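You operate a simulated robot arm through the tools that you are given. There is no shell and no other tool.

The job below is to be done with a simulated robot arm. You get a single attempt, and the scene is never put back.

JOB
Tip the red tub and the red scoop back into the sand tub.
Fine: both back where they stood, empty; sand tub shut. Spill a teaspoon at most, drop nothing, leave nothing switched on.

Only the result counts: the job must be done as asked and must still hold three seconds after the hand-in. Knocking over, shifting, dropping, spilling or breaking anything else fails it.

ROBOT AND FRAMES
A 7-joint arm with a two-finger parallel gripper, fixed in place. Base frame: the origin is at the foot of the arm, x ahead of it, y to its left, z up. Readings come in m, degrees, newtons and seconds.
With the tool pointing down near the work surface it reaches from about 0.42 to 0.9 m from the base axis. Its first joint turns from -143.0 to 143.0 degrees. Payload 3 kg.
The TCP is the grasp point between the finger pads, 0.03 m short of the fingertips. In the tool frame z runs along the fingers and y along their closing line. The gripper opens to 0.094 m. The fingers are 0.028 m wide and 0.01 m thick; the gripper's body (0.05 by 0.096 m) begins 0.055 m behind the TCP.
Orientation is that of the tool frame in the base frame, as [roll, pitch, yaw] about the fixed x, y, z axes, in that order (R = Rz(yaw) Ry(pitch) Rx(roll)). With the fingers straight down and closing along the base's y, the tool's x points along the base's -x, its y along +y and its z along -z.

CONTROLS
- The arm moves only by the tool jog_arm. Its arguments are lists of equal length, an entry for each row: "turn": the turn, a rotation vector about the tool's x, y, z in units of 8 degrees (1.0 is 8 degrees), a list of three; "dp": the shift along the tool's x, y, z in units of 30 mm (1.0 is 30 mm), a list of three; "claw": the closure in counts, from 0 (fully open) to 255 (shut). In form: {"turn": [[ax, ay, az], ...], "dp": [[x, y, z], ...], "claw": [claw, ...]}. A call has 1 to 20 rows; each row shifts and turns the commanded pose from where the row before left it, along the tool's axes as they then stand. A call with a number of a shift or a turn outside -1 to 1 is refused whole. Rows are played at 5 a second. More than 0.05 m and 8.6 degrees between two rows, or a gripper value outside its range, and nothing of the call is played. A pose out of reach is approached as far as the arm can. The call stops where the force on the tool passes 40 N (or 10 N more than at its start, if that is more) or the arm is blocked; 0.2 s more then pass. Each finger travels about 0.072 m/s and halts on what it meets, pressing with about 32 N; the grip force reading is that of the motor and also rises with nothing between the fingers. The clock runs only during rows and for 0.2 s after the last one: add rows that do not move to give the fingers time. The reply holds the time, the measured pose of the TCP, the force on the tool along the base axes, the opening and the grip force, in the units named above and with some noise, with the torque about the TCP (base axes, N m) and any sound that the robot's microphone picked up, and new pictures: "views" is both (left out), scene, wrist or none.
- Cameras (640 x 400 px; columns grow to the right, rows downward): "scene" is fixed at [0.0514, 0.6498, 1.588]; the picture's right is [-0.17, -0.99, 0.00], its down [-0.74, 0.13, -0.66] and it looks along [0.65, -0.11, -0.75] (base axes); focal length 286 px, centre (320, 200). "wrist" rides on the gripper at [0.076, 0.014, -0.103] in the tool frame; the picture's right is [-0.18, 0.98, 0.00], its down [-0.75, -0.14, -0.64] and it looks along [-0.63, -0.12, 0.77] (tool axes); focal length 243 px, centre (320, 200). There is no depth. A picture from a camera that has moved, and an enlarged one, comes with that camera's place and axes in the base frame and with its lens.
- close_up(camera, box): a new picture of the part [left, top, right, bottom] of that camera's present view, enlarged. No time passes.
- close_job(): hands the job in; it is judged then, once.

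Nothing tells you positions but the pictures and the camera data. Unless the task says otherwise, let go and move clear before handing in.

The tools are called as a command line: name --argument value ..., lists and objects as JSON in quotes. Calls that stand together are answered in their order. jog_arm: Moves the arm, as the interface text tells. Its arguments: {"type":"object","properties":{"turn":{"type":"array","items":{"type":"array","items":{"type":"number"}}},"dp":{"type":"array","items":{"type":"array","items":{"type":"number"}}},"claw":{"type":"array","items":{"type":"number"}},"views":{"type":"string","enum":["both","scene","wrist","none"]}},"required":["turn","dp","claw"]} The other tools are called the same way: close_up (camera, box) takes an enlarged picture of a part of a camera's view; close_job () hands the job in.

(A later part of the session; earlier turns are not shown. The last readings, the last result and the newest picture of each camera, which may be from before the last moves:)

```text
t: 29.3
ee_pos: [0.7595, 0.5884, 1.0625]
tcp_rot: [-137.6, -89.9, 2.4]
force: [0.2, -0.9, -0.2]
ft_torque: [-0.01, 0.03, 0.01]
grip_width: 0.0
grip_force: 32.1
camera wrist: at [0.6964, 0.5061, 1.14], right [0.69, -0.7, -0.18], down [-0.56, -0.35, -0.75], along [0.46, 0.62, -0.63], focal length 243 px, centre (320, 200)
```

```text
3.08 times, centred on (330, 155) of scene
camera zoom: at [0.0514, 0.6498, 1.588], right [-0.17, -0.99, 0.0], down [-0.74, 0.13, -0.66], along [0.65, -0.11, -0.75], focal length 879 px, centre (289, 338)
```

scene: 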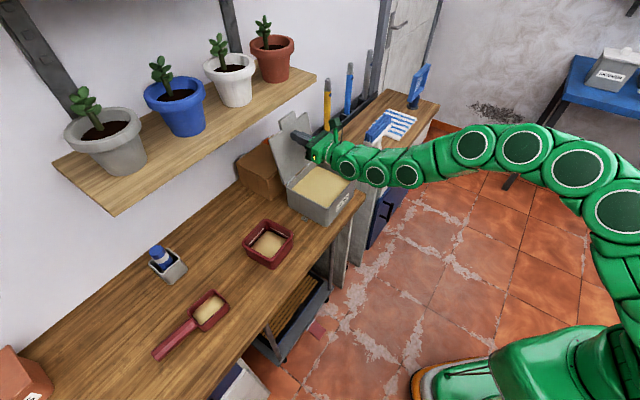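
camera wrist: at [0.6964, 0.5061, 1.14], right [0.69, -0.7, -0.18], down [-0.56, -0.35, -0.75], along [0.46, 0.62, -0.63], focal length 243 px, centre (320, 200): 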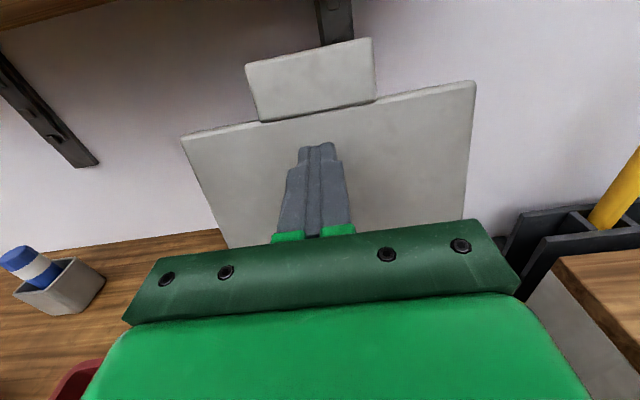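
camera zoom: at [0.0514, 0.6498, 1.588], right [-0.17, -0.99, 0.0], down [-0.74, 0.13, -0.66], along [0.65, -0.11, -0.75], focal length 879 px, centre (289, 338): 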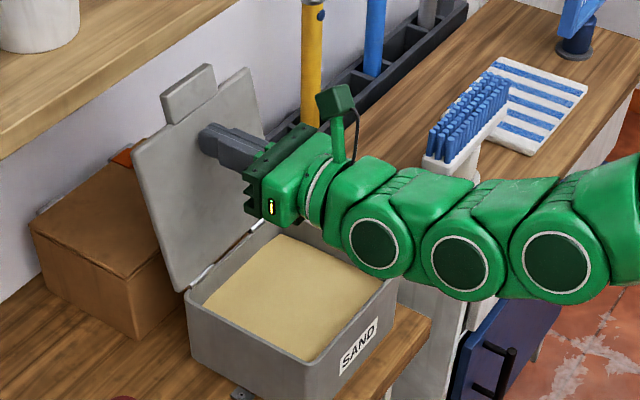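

The lid is now past vertical. I'll nudge it slightly further, then back off a little to see whether it stays on its own.

jog_arm --turn '[[0, 0, 0], [0, 0, 0], [0, 0, 0]]' --dp '[[0, 0, 0.4], [0, 0, 0.4], [0, 0, 0]]' --claw '[255, 255, 255]' --views "none"

jog_arm --turn '[[0, 0, 0], [0, 0, 0], [0, 0, 0], [0, 0, 0], [0, 0, 0]]' --dp '[[0, 0, -0.5], [0, 0, -0.5], [0, 0, -0.3], [0, 0, 0], [0, 0, 0]]' --claw '[255, 255, 255, 255, 255]'

close_up --camera "scene" --box '[240, 90, 420, 220]'

```text
t: 30.1
ee_pos: [0.76, 0.5875, 1.064]
tcp_rot: [13.9, -89.9, -149.1]
force: [0.1, -0.6, -0.3]
ft_torque: [-0.01, -0.01, -0.01]
grip_width: 0.0003
grip_force: 31.7
out of reach, approached as far as the arm can: row 1, 2
```

```text
t: 31.3
ee_pos: [0.7314, 0.5611, 1.0629]
tcp_rot: [-6.7, -90.0, -128.5]
force: [-0.4, -0.4, -0.8]
ft_torque: [0.03, 0.01, 0.03]
grip_width: 0.0
grip_force: 32.0
camera wrist: at [0.668, 0.4784, 1.1398], right [0.69, -0.7, -0.18], down [-0.56, -0.35, -0.75], along [0.46, 0.62, -0.63], focal length 243 px, centre (320, 200)
```

scene: 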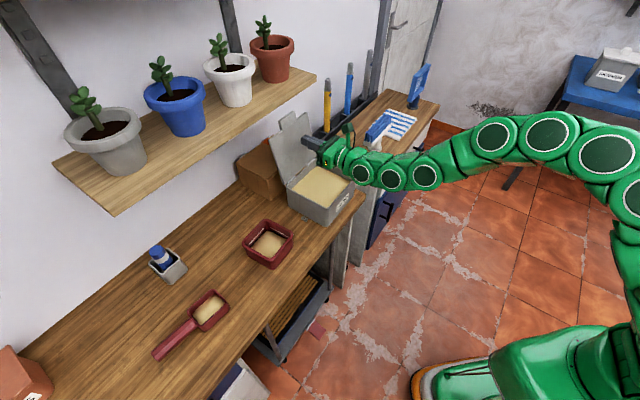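
wrist: 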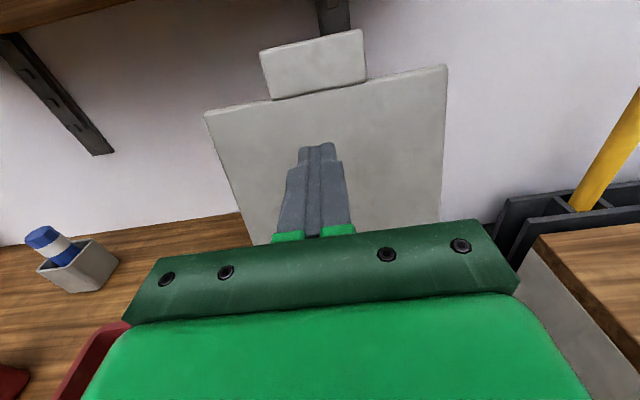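

```text
3.08 times, centred on (330, 155) of scene
camera zoom: at [0.0514, 0.6498, 1.588], right [-0.17, -0.99, 0.0], down [-0.74, 0.13, -0.66], along [0.65, -0.11, -0.75], focal length 879 px, centre (289, 338)
```

zoom: 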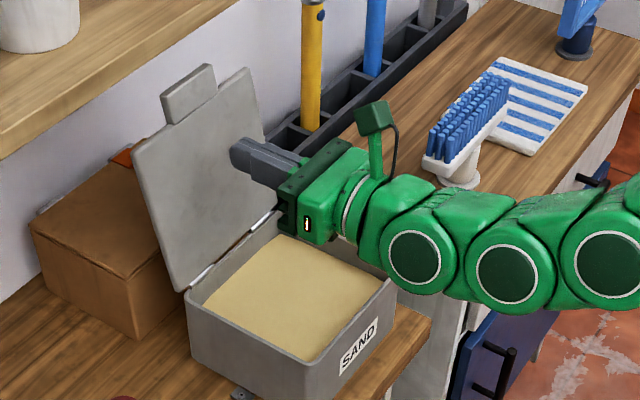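

The lid rests open on its own, past vertical. I'll now back away, open the fingers and move left in front of the tub to look closely at the tub and scoop.

jog_arm --turn '[[0, 0, 0], [0, 0, 0], [0, 0, 0], [0, 0, 0], [0, 0, 0], [0, 0, 0], [0, 0, 0], [0, 0, 0], [0, 0, 0], [0, 0, 0], [0, 0, 0], [0, 0, 0], [0, -1, 0], [0, -1, 0], [0, -1, 0], [0, -1, 0], [0, 0, 0]]' --dp '[[0.3, 0, -0.95], [0.3, 0, -0.95], [0.3, 0, -0.95], [0.3, 0, -0.95], [0.3, 0, -0.95], [0, -1, 0], [0, -1, 0], [0, -1, 0], [0, -1, 0], [0, -1, 0], [0, -1, 0], [0, -1, 0], [0, 0, 0], [0, 0, 0], [0, 0, 0], [0, 0, 0], [0, 0, 0]]' --claw '[255, 255, 255, 255, 255, 255, 255, 255, 0, 0, 0, 0, 0, 0, 0, 0, 0]'

close_up --camera "wrist" --box '[0, 60, 640, 260]'

```text
t: 34.9
ee_pos: [0.4824, 0.6096, 1.1091]
tcp_rot: [179.9, -58.0, 44.8]
force: [-0.4, 0.0, 0.3]
ft_torque: [0.01, -0.01, 0.03]
grip_width: 0.0939
grip_force: 0.1
camera wrist: at [0.4586, 0.5671, 1.2283], right [0.62, -0.77, -0.16], down [-0.77, -0.57, -0.3], along [0.14, 0.31, -0.94], focal length 243 px, centre (320, 200)
```

scene: 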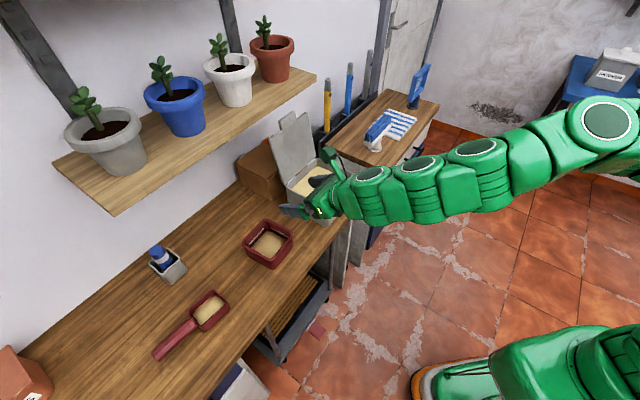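
wrist: 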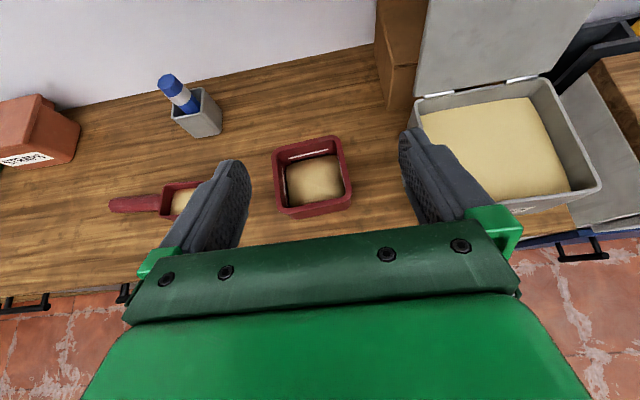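

```text
1.00 times, centred on (320, 160) of wrist (not enlarged: the box is as wide or as high as the picture)
camera zoom: at [0.4586, 0.5671, 1.2283], right [0.62, -0.77, -0.16], down [-0.77, -0.57, -0.3], along [0.14, 0.31, -0.94], focal length 243 px, centre (320, 240)
```

zoom: 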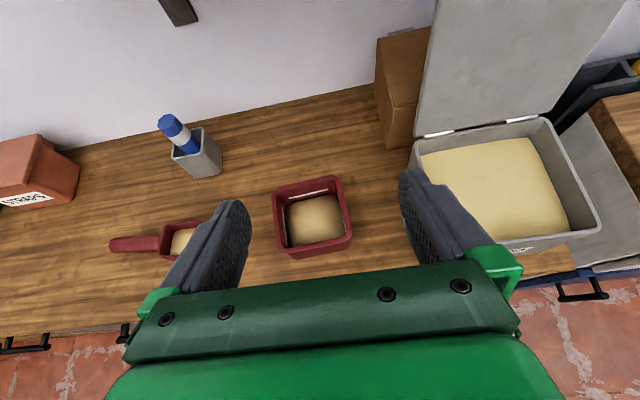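

Good top-down view of the tub and the open box. I'll zoom in on the tub, the scoop and the box opening.

close_up --camera "wrist" --box '[240, 110, 400, 230]'

close_up --camera "wrist" --box '[90, 60, 260, 230]'

close_up --camera "wrist" --box '[380, 40, 640, 230]'

```text
3.33 times, centred on (320, 170) of wrist
camera zoom: at [0.4586, 0.5671, 1.2283], right [0.62, -0.77, -0.16], down [-0.77, -0.57, -0.3], along [0.14, 0.31, -0.94], focal length 809 px, centre (320, 300)
```

zoom: 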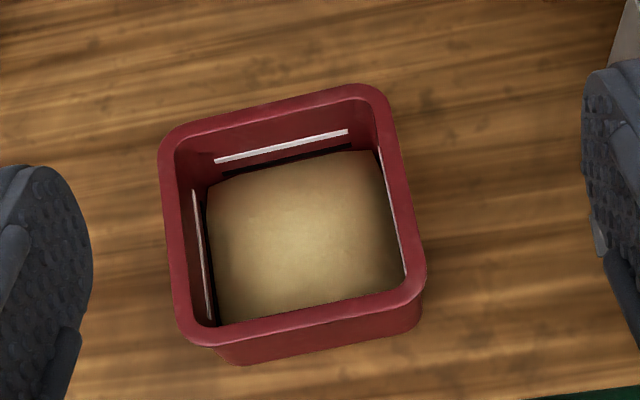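

```text
2.35 times, centred on (175, 145) of wrist
camera zoom: at [0.4586, 0.5671, 1.2283], right [0.62, -0.77, -0.16], down [-0.77, -0.57, -0.3], along [0.14, 0.31, -0.94], focal length 571 px, centre (661, 329)
```

zoom: 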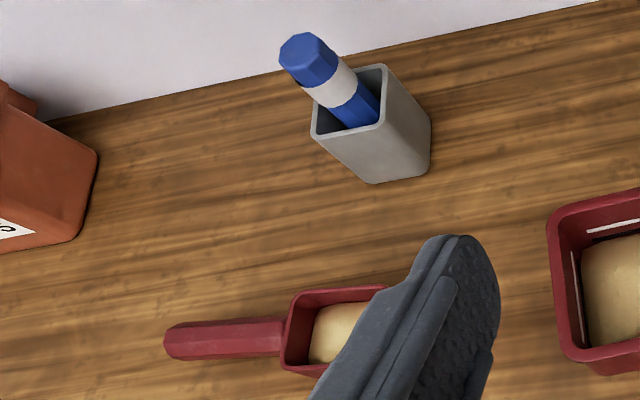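

```text
2.11 times, centred on (510, 135) of wrist
camera zoom: at [0.4586, 0.5671, 1.2283], right [0.62, -0.77, -0.16], down [-0.77, -0.57, -0.3], along [0.14, 0.31, -0.94], focal length 511 px, centre (-80, 337)
```

zoom: 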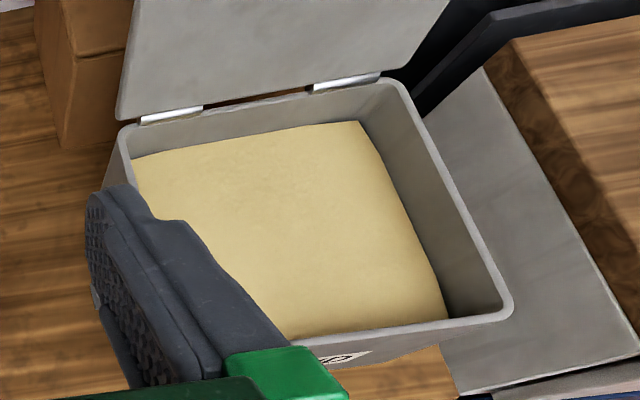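

I now have precise positions. The tub rim spans N 0.832–0.949, E 0.076–0.192; the box opening spans about N 0.805–0.951, E -0.205 to -0.046. I'll bring the tool vertical above the tub's right wall and check alignment before going down.

jog_arm --turn '[[0, -1, 0], [0, -1, 0], [0, -1, 0], [0, -1, 0], [0, -1, 0], [0, -1, 0], [0, -1, 0], [0, -0.25, 0], [0, 0, 0], [0, 0, 0], [0, 0, 0], [0, 0, 0], [0, 0, 0], [0, 0, 0]]' --dp '[[0, 0, 0], [0, 0, 0], [0, 0, 0], [0, 0, 0], [0, 0, 0], [0, 0, 0], [0, 0, 0], [0, 0, 0], [0.8, 0.07, 0.9], [0.8, 0.07, 0.9], [0.8, 0.07, 0.9], [0.8, 0.07, 0.9], [0.77, 0.05, 0.9], [0, 0, 0]]' --claw '[100, 100, 100, 100, 100, 100, 100, 100, 100, 100, 100, 100, 100, 100]'

close_up --camera "wrist" --box '[160, 60, 480, 260]'

close_up --camera "scene" --box '[200, 170, 340, 290]'

```text
t: 37.9
ee_pos: [0.531, 0.6156, 1.0212]
tcp_rot: [-179.9, 0.0, 44.8]
force: [1.2, 0.5, -0.3]
ft_torque: [0.02, -0.02, 0.0]
grip_width: 0.0571
grip_force: 0.1
out of reach, approached as far as the arm can: row 10, 11, 12, 13
camera wrist: at [0.5933, 0.6595, 1.1239], right [0.56, -0.83, 0.0], down [-0.63, -0.43, 0.64], along [-0.53, -0.36, -0.77], focal length 243 px, centre (320, 200)
```

scene: 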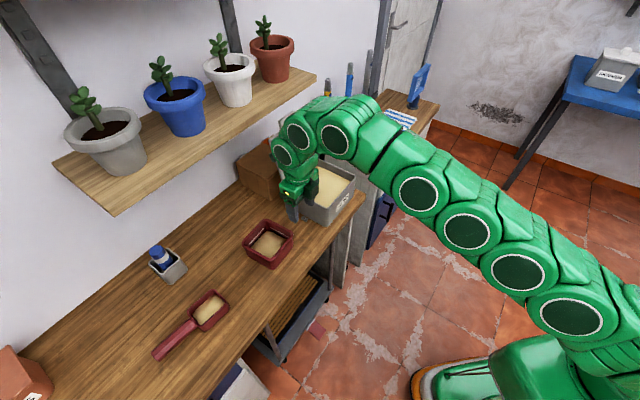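
wrist: 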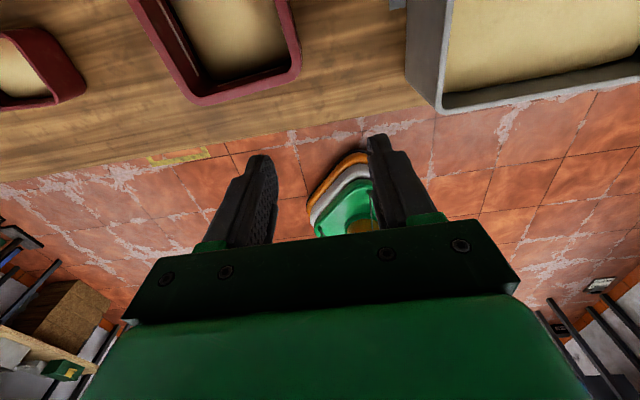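

```text
2.00 times, centred on (320, 160) of wrist
camera zoom: at [0.5933, 0.6595, 1.1239], right [0.56, -0.83, 0.0], down [-0.63, -0.43, 0.64], along [-0.53, -0.36, -0.77], focal length 485 px, centre (320, 280)
```

zoom: 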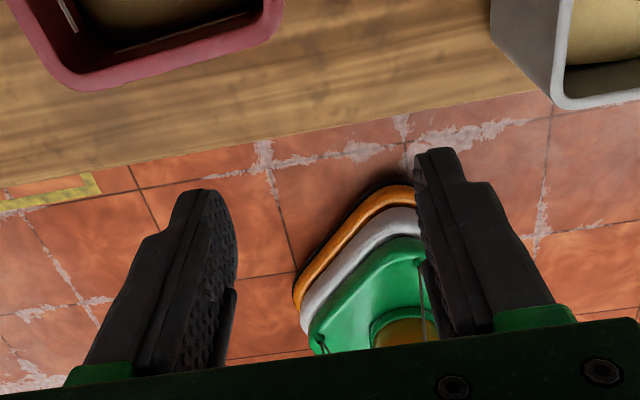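

```text
3.33 times, centred on (270, 230) of scene
camera zoom: at [0.0514, 0.6498, 1.588], right [-0.17, -0.99, 0.0], down [-0.74, 0.13, -0.66], along [0.65, -0.11, -0.75], focal length 952 px, centre (487, 100)
```

zoom: 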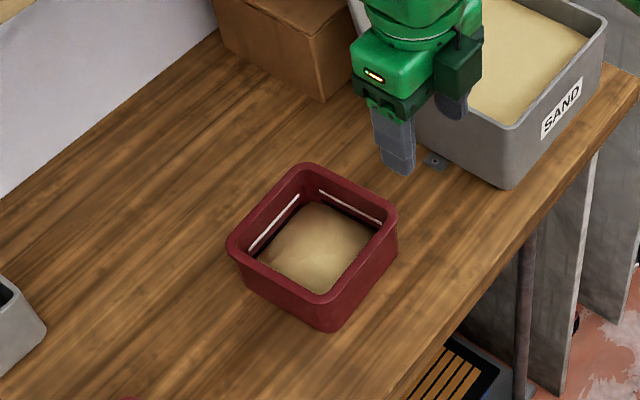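

With the tool exactly vertical the arm only reaches about 0.81 m at this height, so I'll tilt the fingers 20° outward. That still lies in the plane of the tub's side wall, so it's fine for pinching. I'll come in above the right wall and check.

jog_arm --turn '[[0, 1, 0], [0, 1, 0], [0, 0.5, 0], [0, 0, 0], [0, 0, 0], [0, 0, 0], [0, 0, 0], [0, 0, 0]]' --dp '[[0, 0, 0], [0, 0, 0], [0, 0, 0], [0.296, -0.168, 0.87], [0.296, -0.168, 0.87], [0.296, -0.168, 0.87], [0.296, -0.168, 0.87], [0, 0, 0]]' --claw '[100, 100, 100, 100, 100, 100, 100, 100]'

close_up --camera "wrist" --box '[200, 60, 440, 240]'

close_up --camera "scene" --box '[200, 170, 340, 290]'

```text
t: 39.7
ee_pos: [0.5659, 0.6785, 0.9339]
tcp_rot: [-180.0, -20.1, 44.8]
force: [0.3, 0.7, -0.1]
ft_torque: [0.02, 0.04, -0.02]
grip_width: 0.0571
grip_force: 0.1
camera wrist: at [0.6016, 0.6952, 1.0573], right [0.57, -0.82, -0.06], down [-0.76, -0.55, 0.35], along [-0.32, -0.15, -0.94], focal length 243 px, centre (320, 200)
```

scene: 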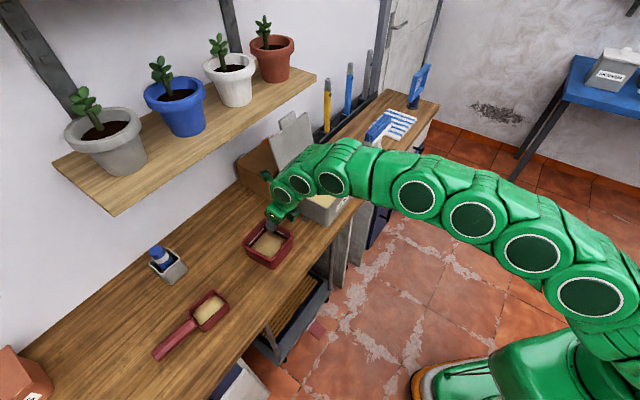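
wrist: 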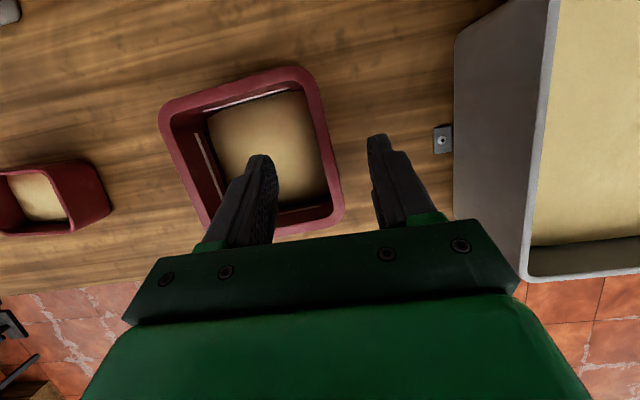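

```text
2.22 times, centred on (320, 150) of wrist
camera zoom: at [0.6016, 0.6952, 1.0573], right [0.57, -0.82, -0.06], down [-0.76, -0.55, 0.35], along [-0.32, -0.15, -0.94], focal length 539 px, centre (320, 311)
```

zoom: 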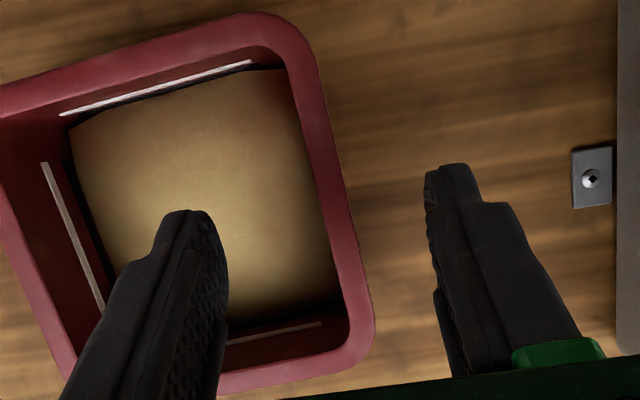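

```text
3.33 times, centred on (270, 230) of scene
camera zoom: at [0.0514, 0.6498, 1.588], right [-0.17, -0.99, 0.0], down [-0.74, 0.13, -0.66], along [0.65, -0.11, -0.75], focal length 952 px, centre (487, 100)
```

zoom: 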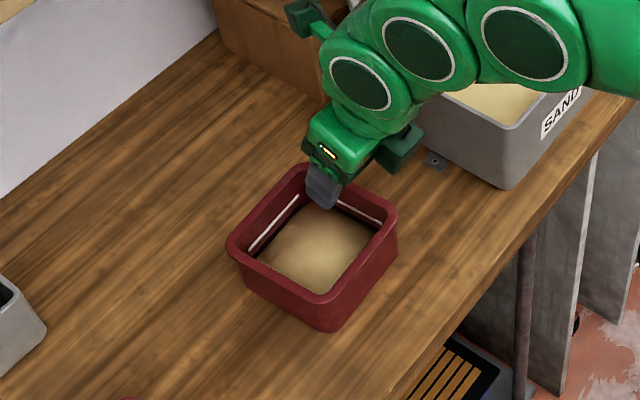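

I'm well aligned: the wall centre is at E≈0.079 and my fingers straddle it at E=0.0796. I'll lower so the pads overlap the wall by about 25 mm, then close.

jog_arm --turn '[[0, 0, 0], [0, 0, 0], [0, 0, 0]]' --dp '[[-0.2, 0, 0.83], [-0.2, 0, 0.83], [0, 0, 0]]' --claw '[100, 100, 100]'

close_up --camera "wrist" --box '[200, 60, 440, 240]'

close_up --camera "scene" --box '[210, 180, 330, 290]'

```text
t: 40.5
ee_pos: [0.5703, 0.6821, 0.8855]
tcp_rot: [180.0, -20.0, 44.8]
force: [-0.1, -0.4, 0.0]
ft_torque: [0.02, 0.01, -0.01]
grip_width: 0.0571
grip_force: 0.0
camera wrist: at [0.6045, 0.6983, 1.007], right [0.57, -0.82, -0.06], down [-0.76, -0.55, 0.35], along [-0.32, -0.15, -0.94], focal length 243 px, centre (320, 200)
```

scene: 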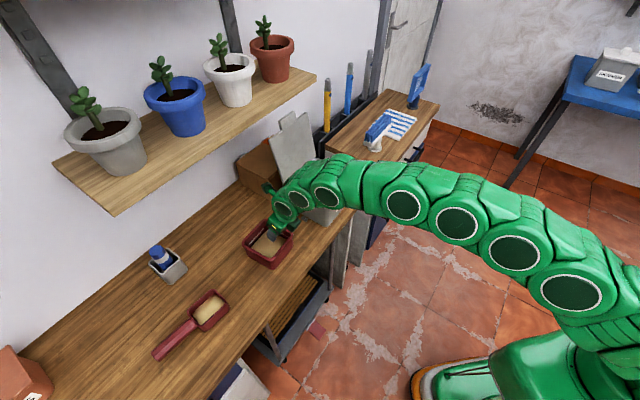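
wrist: 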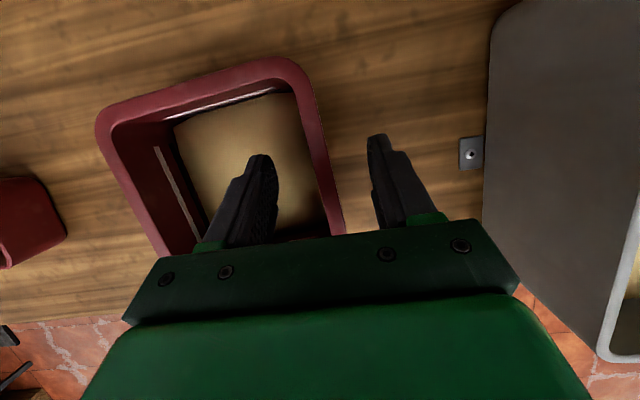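

```text
2.22 times, centred on (320, 150) of wrist
camera zoom: at [0.6045, 0.6983, 1.007], right [0.57, -0.82, -0.06], down [-0.76, -0.55, 0.35], along [-0.32, -0.15, -0.94], focal length 539 px, centre (320, 311)
```

zoom: 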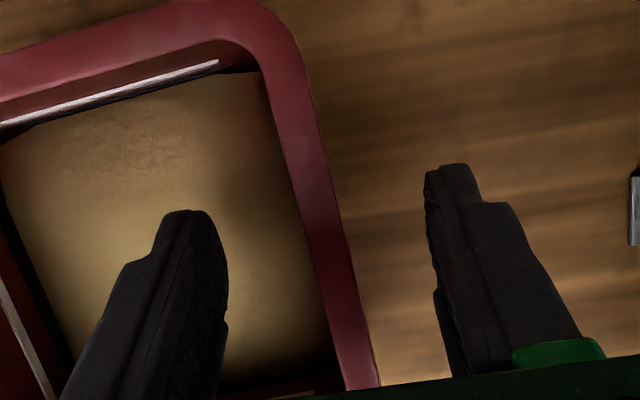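

```text
3.64 times, centred on (270, 235) of scene
camera zoom: at [0.0514, 0.6498, 1.588], right [-0.17, -0.99, 0.0], down [-0.74, 0.13, -0.66], along [0.65, -0.11, -0.75], focal length 1039 px, centre (502, 73)
```

zoom: 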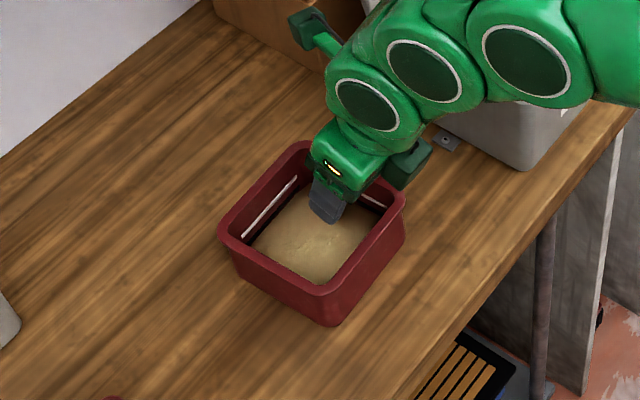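

No contact yet, and the fingers sit on either side of the wall. I'll go 5 mm lower and close the grip.

jog_arm --turn '[[0, 0, 0], [0, 0, 0], [0, 0, 0], [0, 0, 0], [0, 0, 0], [0, 0, 0]]' --dp '[[-0.057, 0, 0.16], [0, 0, 0], [0, 0, 0], [0, 0, 0], [0, 0, 0], [0, 0, 0]]' --claw '[100, 200, 255, 255, 255, 255]'

close_up --camera "wrist" --box '[200, 60, 440, 240]'

close_up --camera "scene" --box '[210, 180, 330, 290]'

```text
t: 41.9
ee_pos: [0.5701, 0.6821, 0.8782]
tcp_rot: [-180.0, -20.0, 44.9]
force: [-1.0, 2.6, 1.1]
ft_torque: [0.07, -0.05, -0.03]
grip_width: 0.0095
grip_force: 31.8
camera wrist: at [0.6038, 0.6987, 1.0016], right [0.57, -0.82, -0.06], down [-0.76, -0.55, 0.35], along [-0.32, -0.15, -0.94], focal length 243 px, centre (320, 200)
```

scene: 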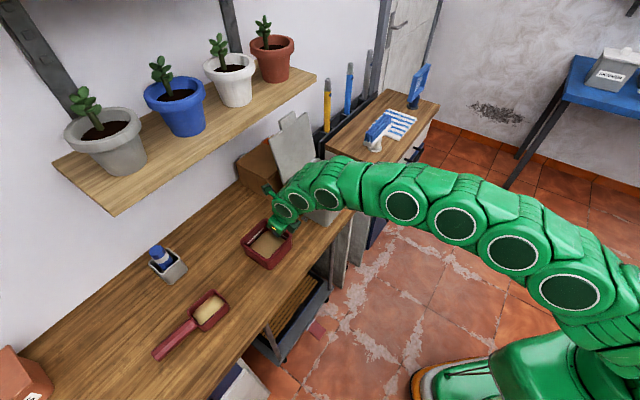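
wrist: 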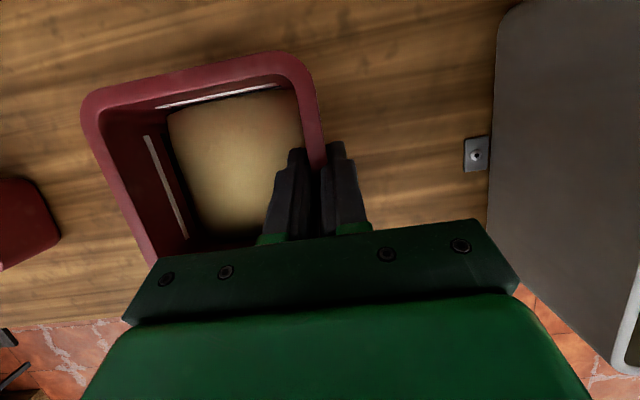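

```text
2.22 times, centred on (320, 150) of wrist
camera zoom: at [0.6038, 0.6987, 1.0016], right [0.57, -0.82, -0.06], down [-0.76, -0.55, 0.35], along [-0.32, -0.15, -0.94], focal length 539 px, centre (320, 311)
```

zoom: 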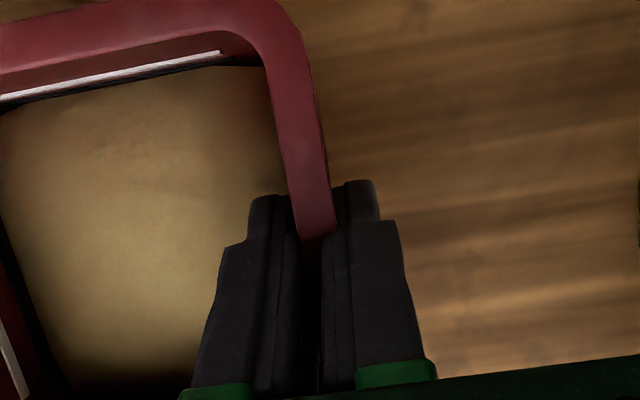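

```text
3.64 times, centred on (270, 235) of scene
camera zoom: at [0.0514, 0.6498, 1.588], right [-0.17, -0.99, 0.0], down [-0.74, 0.13, -0.66], along [0.65, -0.11, -0.75], focal length 1039 px, centre (502, 73)
```

zoom: 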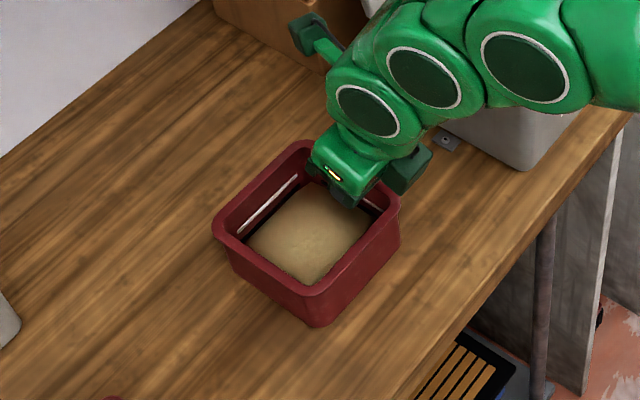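

The wall is gripped at 9.5 mm width. I'll compare with my original close-up of the tub to see whether the closing nudged it, so I can put it back exactly.

close_up --camera "scene" --box '[225, 205, 315, 285]'

```text
5.00 times, centred on (270, 245) of scene
camera zoom: at [0.0514, 0.6498, 1.588], right [-0.17, -0.99, 0.0], down [-0.74, 0.13, -0.66], along [0.65, -0.11, -0.75], focal length 1428 px, centre (570, -25)
```

zoom: 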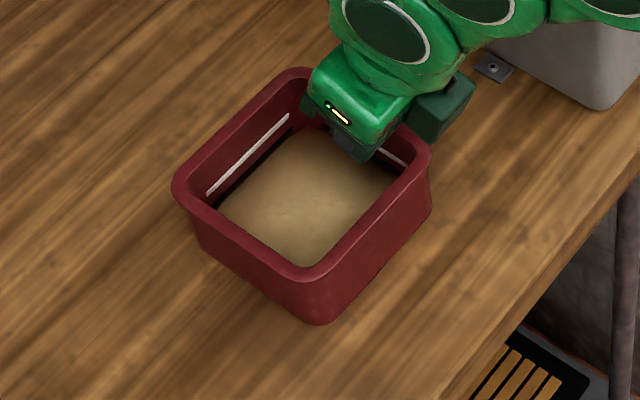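

The close rotated the tub by roughly 5° and shifted it about 3–4 mm; I'll undo that when I return it. Now a small lift to check that the grip holds it level.

jog_arm --turn '[[0, 0, 0], [0, 0, 0], [0, 0, 0], [0, 0, 0]]' --dp '[[0.114, 0, -0.313], [0.114, 0, -0.313], [0, 0, 0], [0, 0, 0]]' --claw '[255, 255, 255, 255]'

close_up --camera "scene" --box '[210, 180, 330, 290]'

close_up --camera "wrist" --box '[60, 20, 380, 250]'

```text
t: 42.9
ee_pos: [0.5695, 0.6817, 0.9002]
tcp_rot: [180.0, -19.8, 44.8]
force: [0.1, 0.6, -2.9]
ft_torque: [-0.13, -0.1, 0.0]
grip_width: 0.0091
grip_force: 32.0
camera wrist: at [0.6044, 0.6983, 1.0213], right [0.57, -0.82, -0.06], down [-0.76, -0.55, 0.35], along [-0.32, -0.15, -0.94], focal length 243 px, centre (320, 200)
```

scene: 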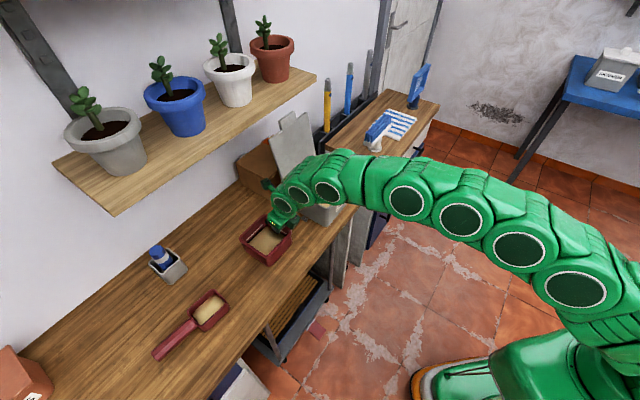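
wrist: 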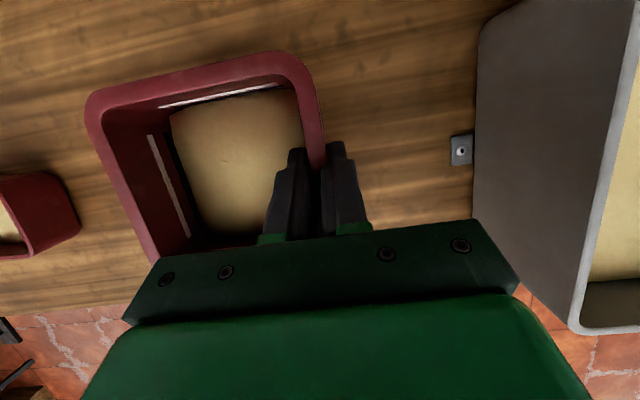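

```text
3.64 times, centred on (270, 235) of scene
camera zoom: at [0.0514, 0.6498, 1.588], right [-0.17, -0.99, 0.0], down [-0.74, 0.13, -0.66], along [0.65, -0.11, -0.75], focal length 1039 px, centre (502, 73)
```

zoom: 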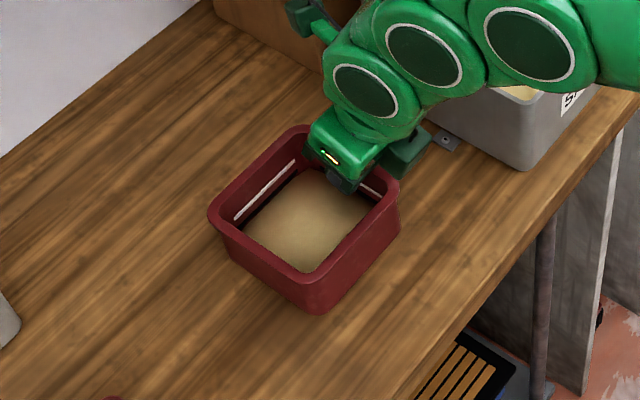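

```text
1.74 times, centred on (220, 135) of wrist
camera zoom: at [0.6044, 0.6983, 1.0213], right [0.57, -0.82, -0.06], down [-0.76, -0.55, 0.35], along [-0.32, -0.15, -0.94], focal length 422 px, centre (494, 313)
```

zoom: 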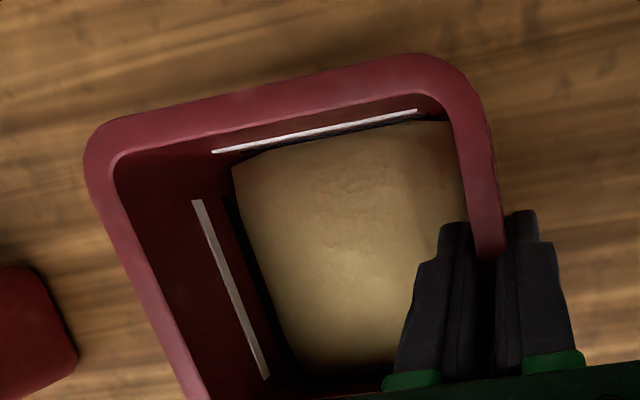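

It holds, weighs about 0.3 kg and is level. I'll lift clear and carry it right, over the open SAND box.

jog_arm --turn '[[0, 0, 0], [0, 0, 0], [0, 0, 0], [0, 0, 0], [0, 0, 0], [0, 0, 0], [0, 0, 0], [0, 0, 0], [0, 0, 0], [0, 0, 0], [0, 0, 0], [0, 0, 0], [0, 0, 0], [0, 0, 0], [0, 0, 0], [0, 0, 0], [0, 0, 0], [0, 0, 0], [0, 0, 0]]' --dp '[[0, 0, -0.6], [0, 0, -1], [0, 0, -1], [0, 0, -0.93], [0, 0.616, 0], [0, 0.616, 0], [0, 0.616, 0], [0, 0.616, 0], [0, 0.616, 0], [0, 0.616, 0], [0, 0.616, 0], [0, 0.616, 0], [0, 0.616, 0], [0, 0.616, 0], [0, 0.616, 0], [0, 0.616, 0], [0, 0.616, 0], [0, 0.616, 0], [0, 0, 0]]' --claw '[255, 255, 255, 255, 255, 255, 255, 255, 255, 255, 255, 255, 255, 255, 255, 255, 255, 255, 255]'

close_up --camera "scene" --box '[230, 100, 410, 240]'

close_up --camera "wrist" --box '[60, 0, 640, 300]'

```text
t: 46.9
ee_pos: [0.7249, 0.4734, 0.9986]
tcp_rot: [-180.0, -20.1, 44.9]
force: [0.0, -1.4, -3.0]
ft_torque: [-0.13, -0.12, -0.03]
grip_width: 0.0091
grip_force: 32.2
camera wrist: at [0.7602, 0.4891, 1.1212], right [0.57, -0.82, -0.06], down [-0.76, -0.55, 0.35], along [-0.32, -0.15, -0.94], focal length 243 px, centre (320, 200)
```

scene: 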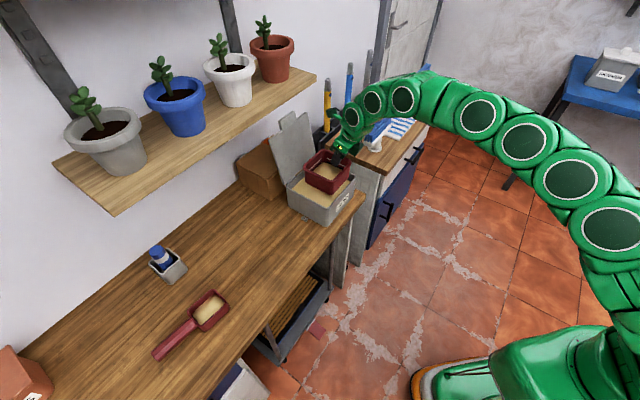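
wrist: 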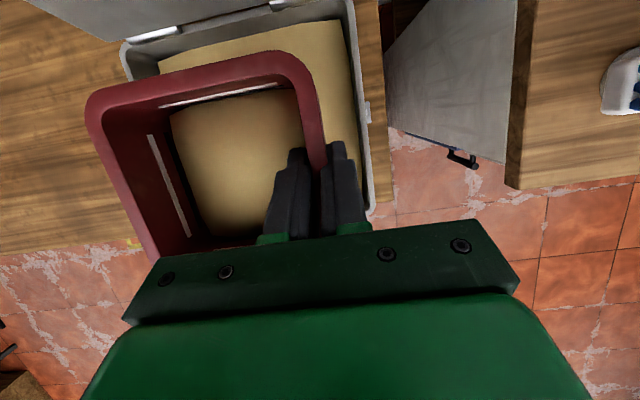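

```text
2.86 times, centred on (320, 170) of scene
camera zoom: at [0.0514, 0.6498, 1.588], right [-0.17, -0.99, 0.0], down [-0.74, 0.13, -0.66], along [0.65, -0.11, -0.75], focal length 816 px, centre (320, 286)
```

zoom: 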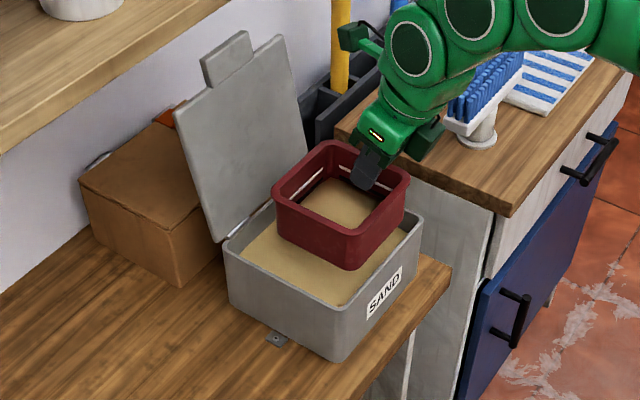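

```text
1.10 times, centred on (350, 150) of wrist
camera zoom: at [0.7602, 0.4891, 1.1212], right [0.57, -0.82, -0.06], down [-0.76, -0.55, 0.35], along [-0.32, -0.15, -0.94], focal length 268 px, centre (287, 255)
```

zoom: 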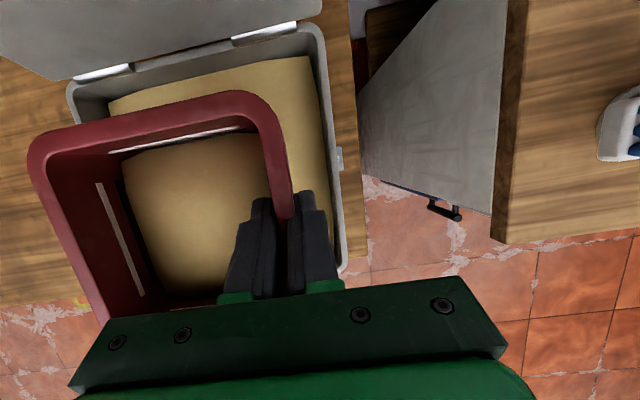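

The tub is over the box opening. I'll start tilting it about its front lip in steps, keeping the lip well inside the box, and check the flow as I go.

jog_arm --turn '[[0, 1, 0], [0, 1, 0], [0, 1, 0], [0, 1, 0], [0, 0, 0]]' --dp '[[0.22, 0, 0.16], [0.22, 0, 0.18], [0.17, 0, 0.2], [0.13, 0, 0.2], [0, 0, 0]]' --claw '[255, 255, 255, 255, 255]'

close_up --camera "scene" --box '[260, 110, 400, 230]'

```text
t: 48.1
ee_pos: [0.7483, 0.4946, 0.9913]
tcp_rot: [-179.8, -52.1, 44.7]
force: [0.9, -0.4, -3.5]
ft_torque: [-0.19, -0.06, 0.03]
grip_width: 0.009
grip_force: 32.8
camera wrist: at [0.7334, 0.461, 1.1141], right [0.61, -0.78, -0.15], down [-0.79, -0.58, -0.2], along [0.07, 0.24, -0.97], focal length 243 px, centre (320, 200)
```

scene: 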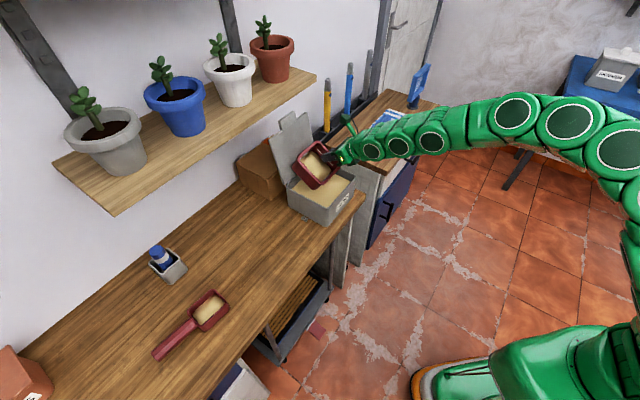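
wrist: 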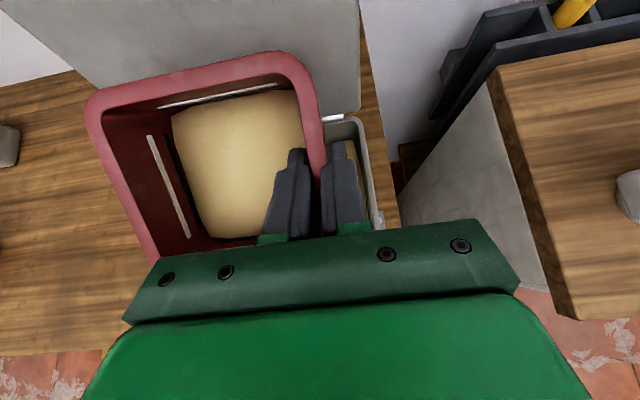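

```text
3.33 times, centred on (330, 170) of scene
camera zoom: at [0.0514, 0.6498, 1.588], right [-0.17, -0.99, 0.0], down [-0.74, 0.13, -0.66], along [0.65, -0.11, -0.75], focal length 952 px, centre (287, 300)
```

zoom: 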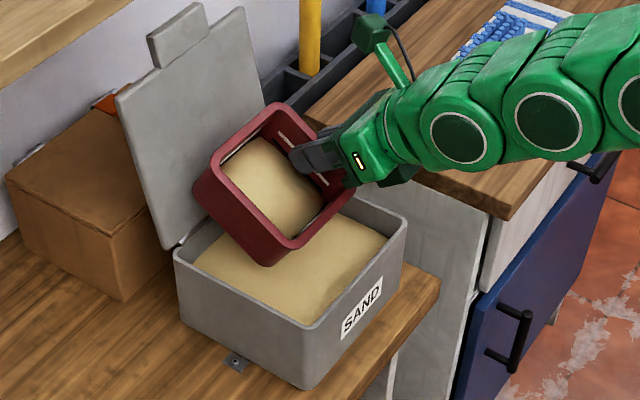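

At 32° of tilt nothing flows yet. I'll continue slowly.

jog_arm --turn '[[0, 0.5, 0], [0, 0.5, 0], [0, 0.5, 0], [0, 0.5, 0], [0, 0, 0], [0, 0, 0]]' --dp '[[0, 0, 0], [0, 0, 0], [0, 0, 0], [0, 0, 0], [0, 0, 0], [0, 0, 0]]' --claw '[255, 255, 255, 255, 255, 255]'

close_up --camera "scene" --box '[260, 110, 400, 230]'

```text
t: 49.5
ee_pos: [0.7477, 0.4943, 0.9901]
tcp_rot: [-179.9, -67.9, 44.8]
force: [-0.3, 0.1, -3.4]
ft_torque: [-0.18, -0.04, -0.02]
grip_width: 0.0096
grip_force: 32.6
camera wrist: at [0.7103, 0.438, 1.0993], right [0.64, -0.75, -0.17], down [-0.72, -0.52, -0.46], along [0.25, 0.42, -0.87], focal length 243 px, centre (320, 200)
```

scene: 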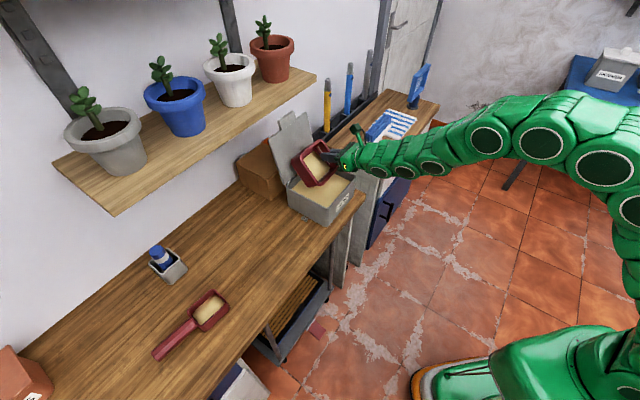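
wrist: 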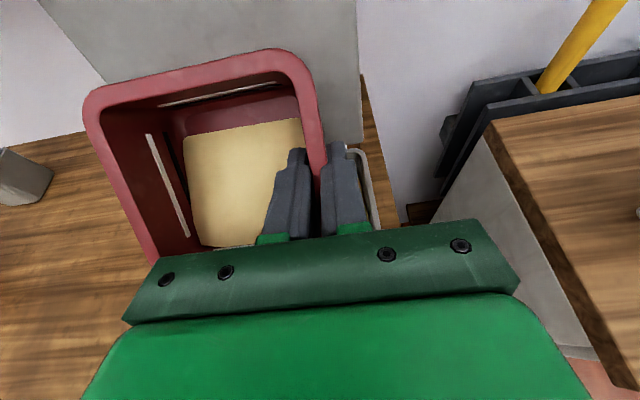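

```text
3.33 times, centred on (330, 170) of scene
camera zoom: at [0.0514, 0.6498, 1.588], right [-0.17, -0.99, 0.0], down [-0.74, 0.13, -0.66], along [0.65, -0.11, -0.75], focal length 952 px, centre (287, 300)
```

zoom: 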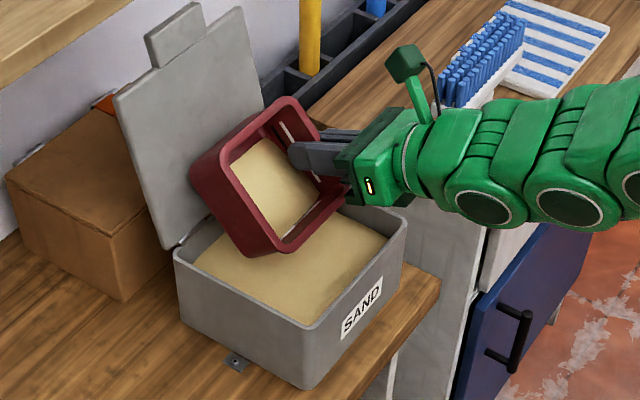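

The sand has started sliding to the lip, which is over the box interior. Continuing slowly.

jog_arm --turn '[[0, 0.5, 0], [0, 0.5, 0], [0, 0.5, 0], [0, 0, 0], [0, 0, 0]]' --dp '[[0, 0, 0], [0, 0, 0], [0, 0, 0], [0, 0, 0], [0, 0, 0]]' --claw '[255, 255, 255, 255, 255]'

close_up --camera "scene" --box '[260, 110, 400, 230]'

```text
t: 50.7
ee_pos: [0.7483, 0.4931, 0.9907]
tcp_rot: [180.0, -80.0, 44.7]
force: [0.6, 0.0, -3.7]
ft_torque: [-0.22, -0.02, 0.01]
grip_width: 0.0093
grip_force: 32.1
camera wrist: at [0.6951, 0.4225, 1.0833], right [0.67, -0.72, -0.18], down [-0.64, -0.44, -0.63], along [0.37, 0.54, -0.75], focal length 243 px, centre (320, 200)
```

scene: 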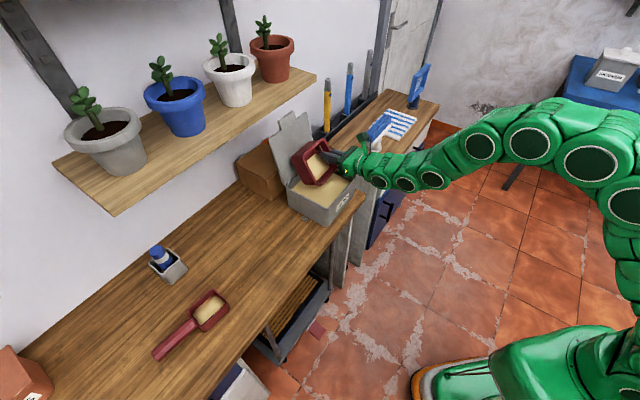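
wrist: 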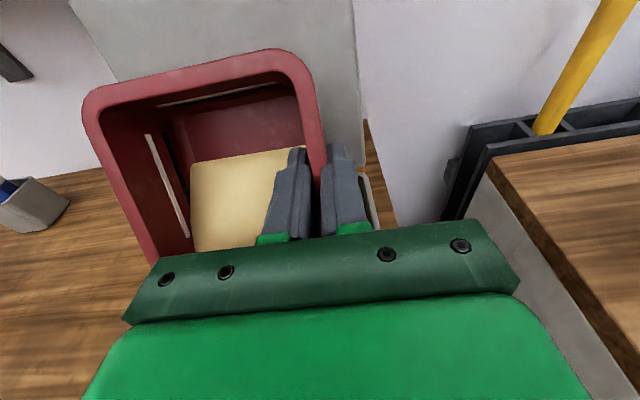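

```text
3.33 times, centred on (330, 170) of scene
camera zoom: at [0.0514, 0.6498, 1.588], right [-0.17, -0.99, 0.0], down [-0.74, 0.13, -0.66], along [0.65, -0.11, -0.75], focal length 952 px, centre (287, 300)
```

zoom: 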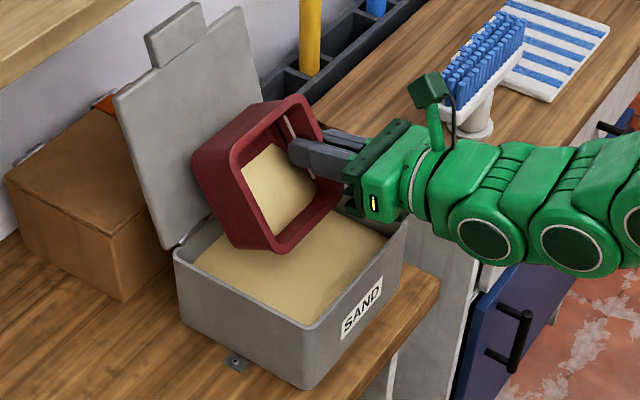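

At 60° it's still holding, close to the lip. Continuing.

jog_arm --turn '[[0, 0.5, 0], [0, 0.5, 0], [0, 0, 0], [0, 0, 0]]' --dp '[[0, 0, 0], [0, 0, 0], [0, 0, 0], [0, 0, 0]]' --claw '[255, 255, 255, 255]'

close_up --camera "scene" --box '[260, 110, 400, 230]'

```text
t: 51.7
ee_pos: [0.749, 0.4949, 0.9905]
tcp_rot: [179.8, -87.9, 44.9]
force: [0.0, -0.2, -3.7]
ft_torque: [-0.17, -0.02, 0.0]
grip_width: 0.0092
grip_force: 31.7
camera wrist: at [0.6866, 0.415, 1.0698], right [0.69, -0.7, -0.18], down [-0.57, -0.37, -0.73], along [0.44, 0.61, -0.66], focal length 243 px, centre (320, 200)
```

scene: 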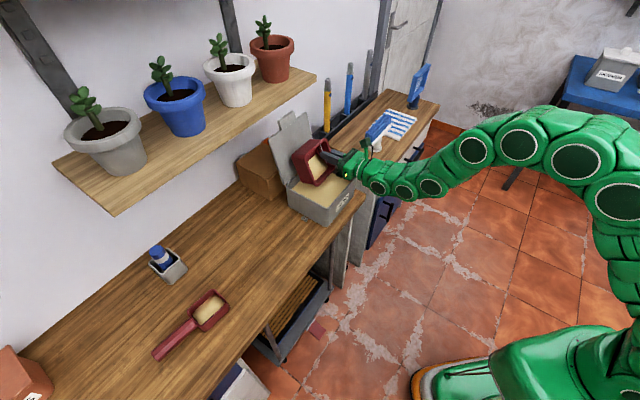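
wrist: 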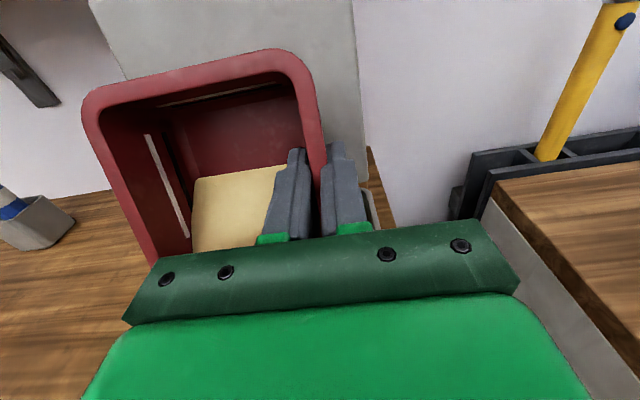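

```text
3.33 times, centred on (330, 170) of scene
camera zoom: at [0.0514, 0.6498, 1.588], right [-0.17, -0.99, 0.0], down [-0.74, 0.13, -0.66], along [0.65, -0.11, -0.75], focal length 952 px, centre (287, 300)
```

zoom: 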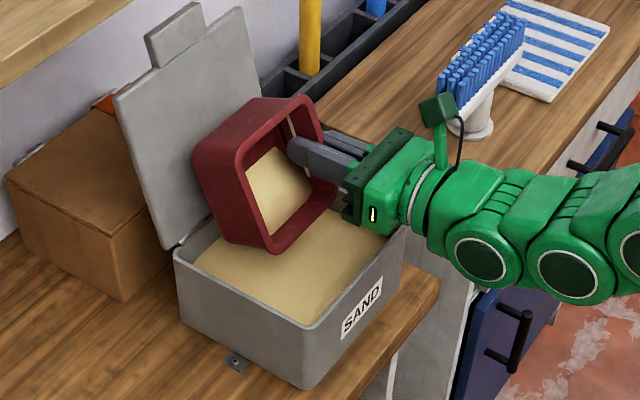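

At 68° it's still retained, so it holds a fairly steep slope. I'll keep tilting slowly and raise slightly for hand clearance.

jog_arm --turn '[[0, 0.5, 0], [0, 0.5, 0], [0, 0, 0], [0, 0.5, 0], [0, 0, 0], [0, 0, 0]]' --dp '[[0.2, 0, 0], [0.2, 0, 0], [0, 0, 0], [0.2, 0, 0], [0, 0, 0], [0, 0, 0]]' --claw '[255, 255, 255, 255, 255, 255]'

close_up --camera "scene" --box '[260, 110, 400, 230]'

```text
t: 53.1
ee_pos: [0.7468, 0.4948, 1.0087]
tcp_rot: [0.0, -80.0, -135.2]
force: [0.2, 0.1, -3.1]
ft_torque: [-0.18, -0.03, -0.03]
grip_width: 0.0092
grip_force: 32.2
camera wrist: at [0.6748, 0.4045, 1.0659], right [0.72, -0.68, -0.18], down [-0.46, -0.25, -0.85], along [0.53, 0.69, -0.49], focal length 243 px, centre (320, 200)
```

scene: 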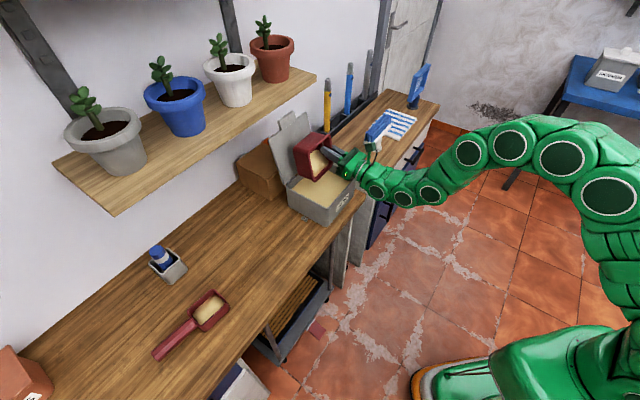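
wrist: 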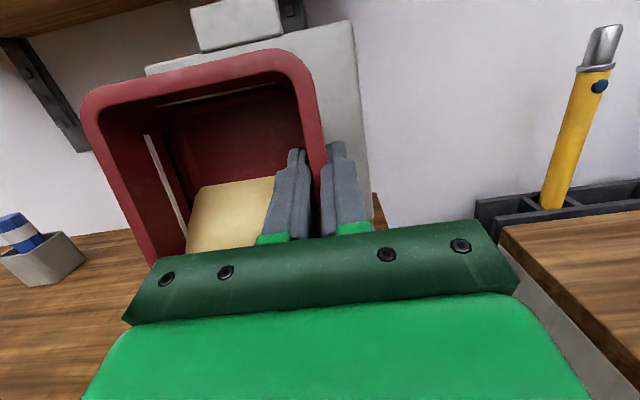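

```text
3.33 times, centred on (330, 170) of scene
camera zoom: at [0.0514, 0.6498, 1.588], right [-0.17, -0.99, 0.0], down [-0.74, 0.13, -0.66], along [0.65, -0.11, -0.75], focal length 952 px, centre (287, 300)
```

zoom: 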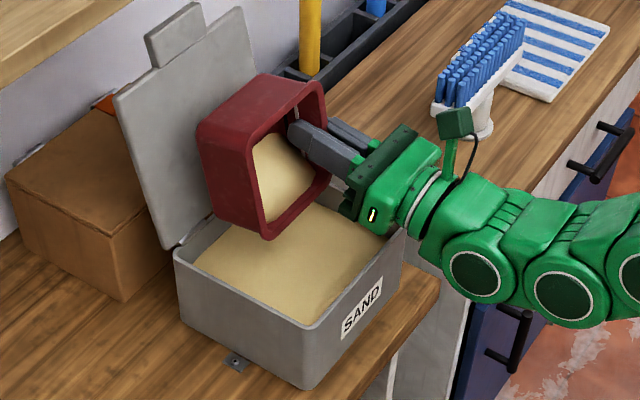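

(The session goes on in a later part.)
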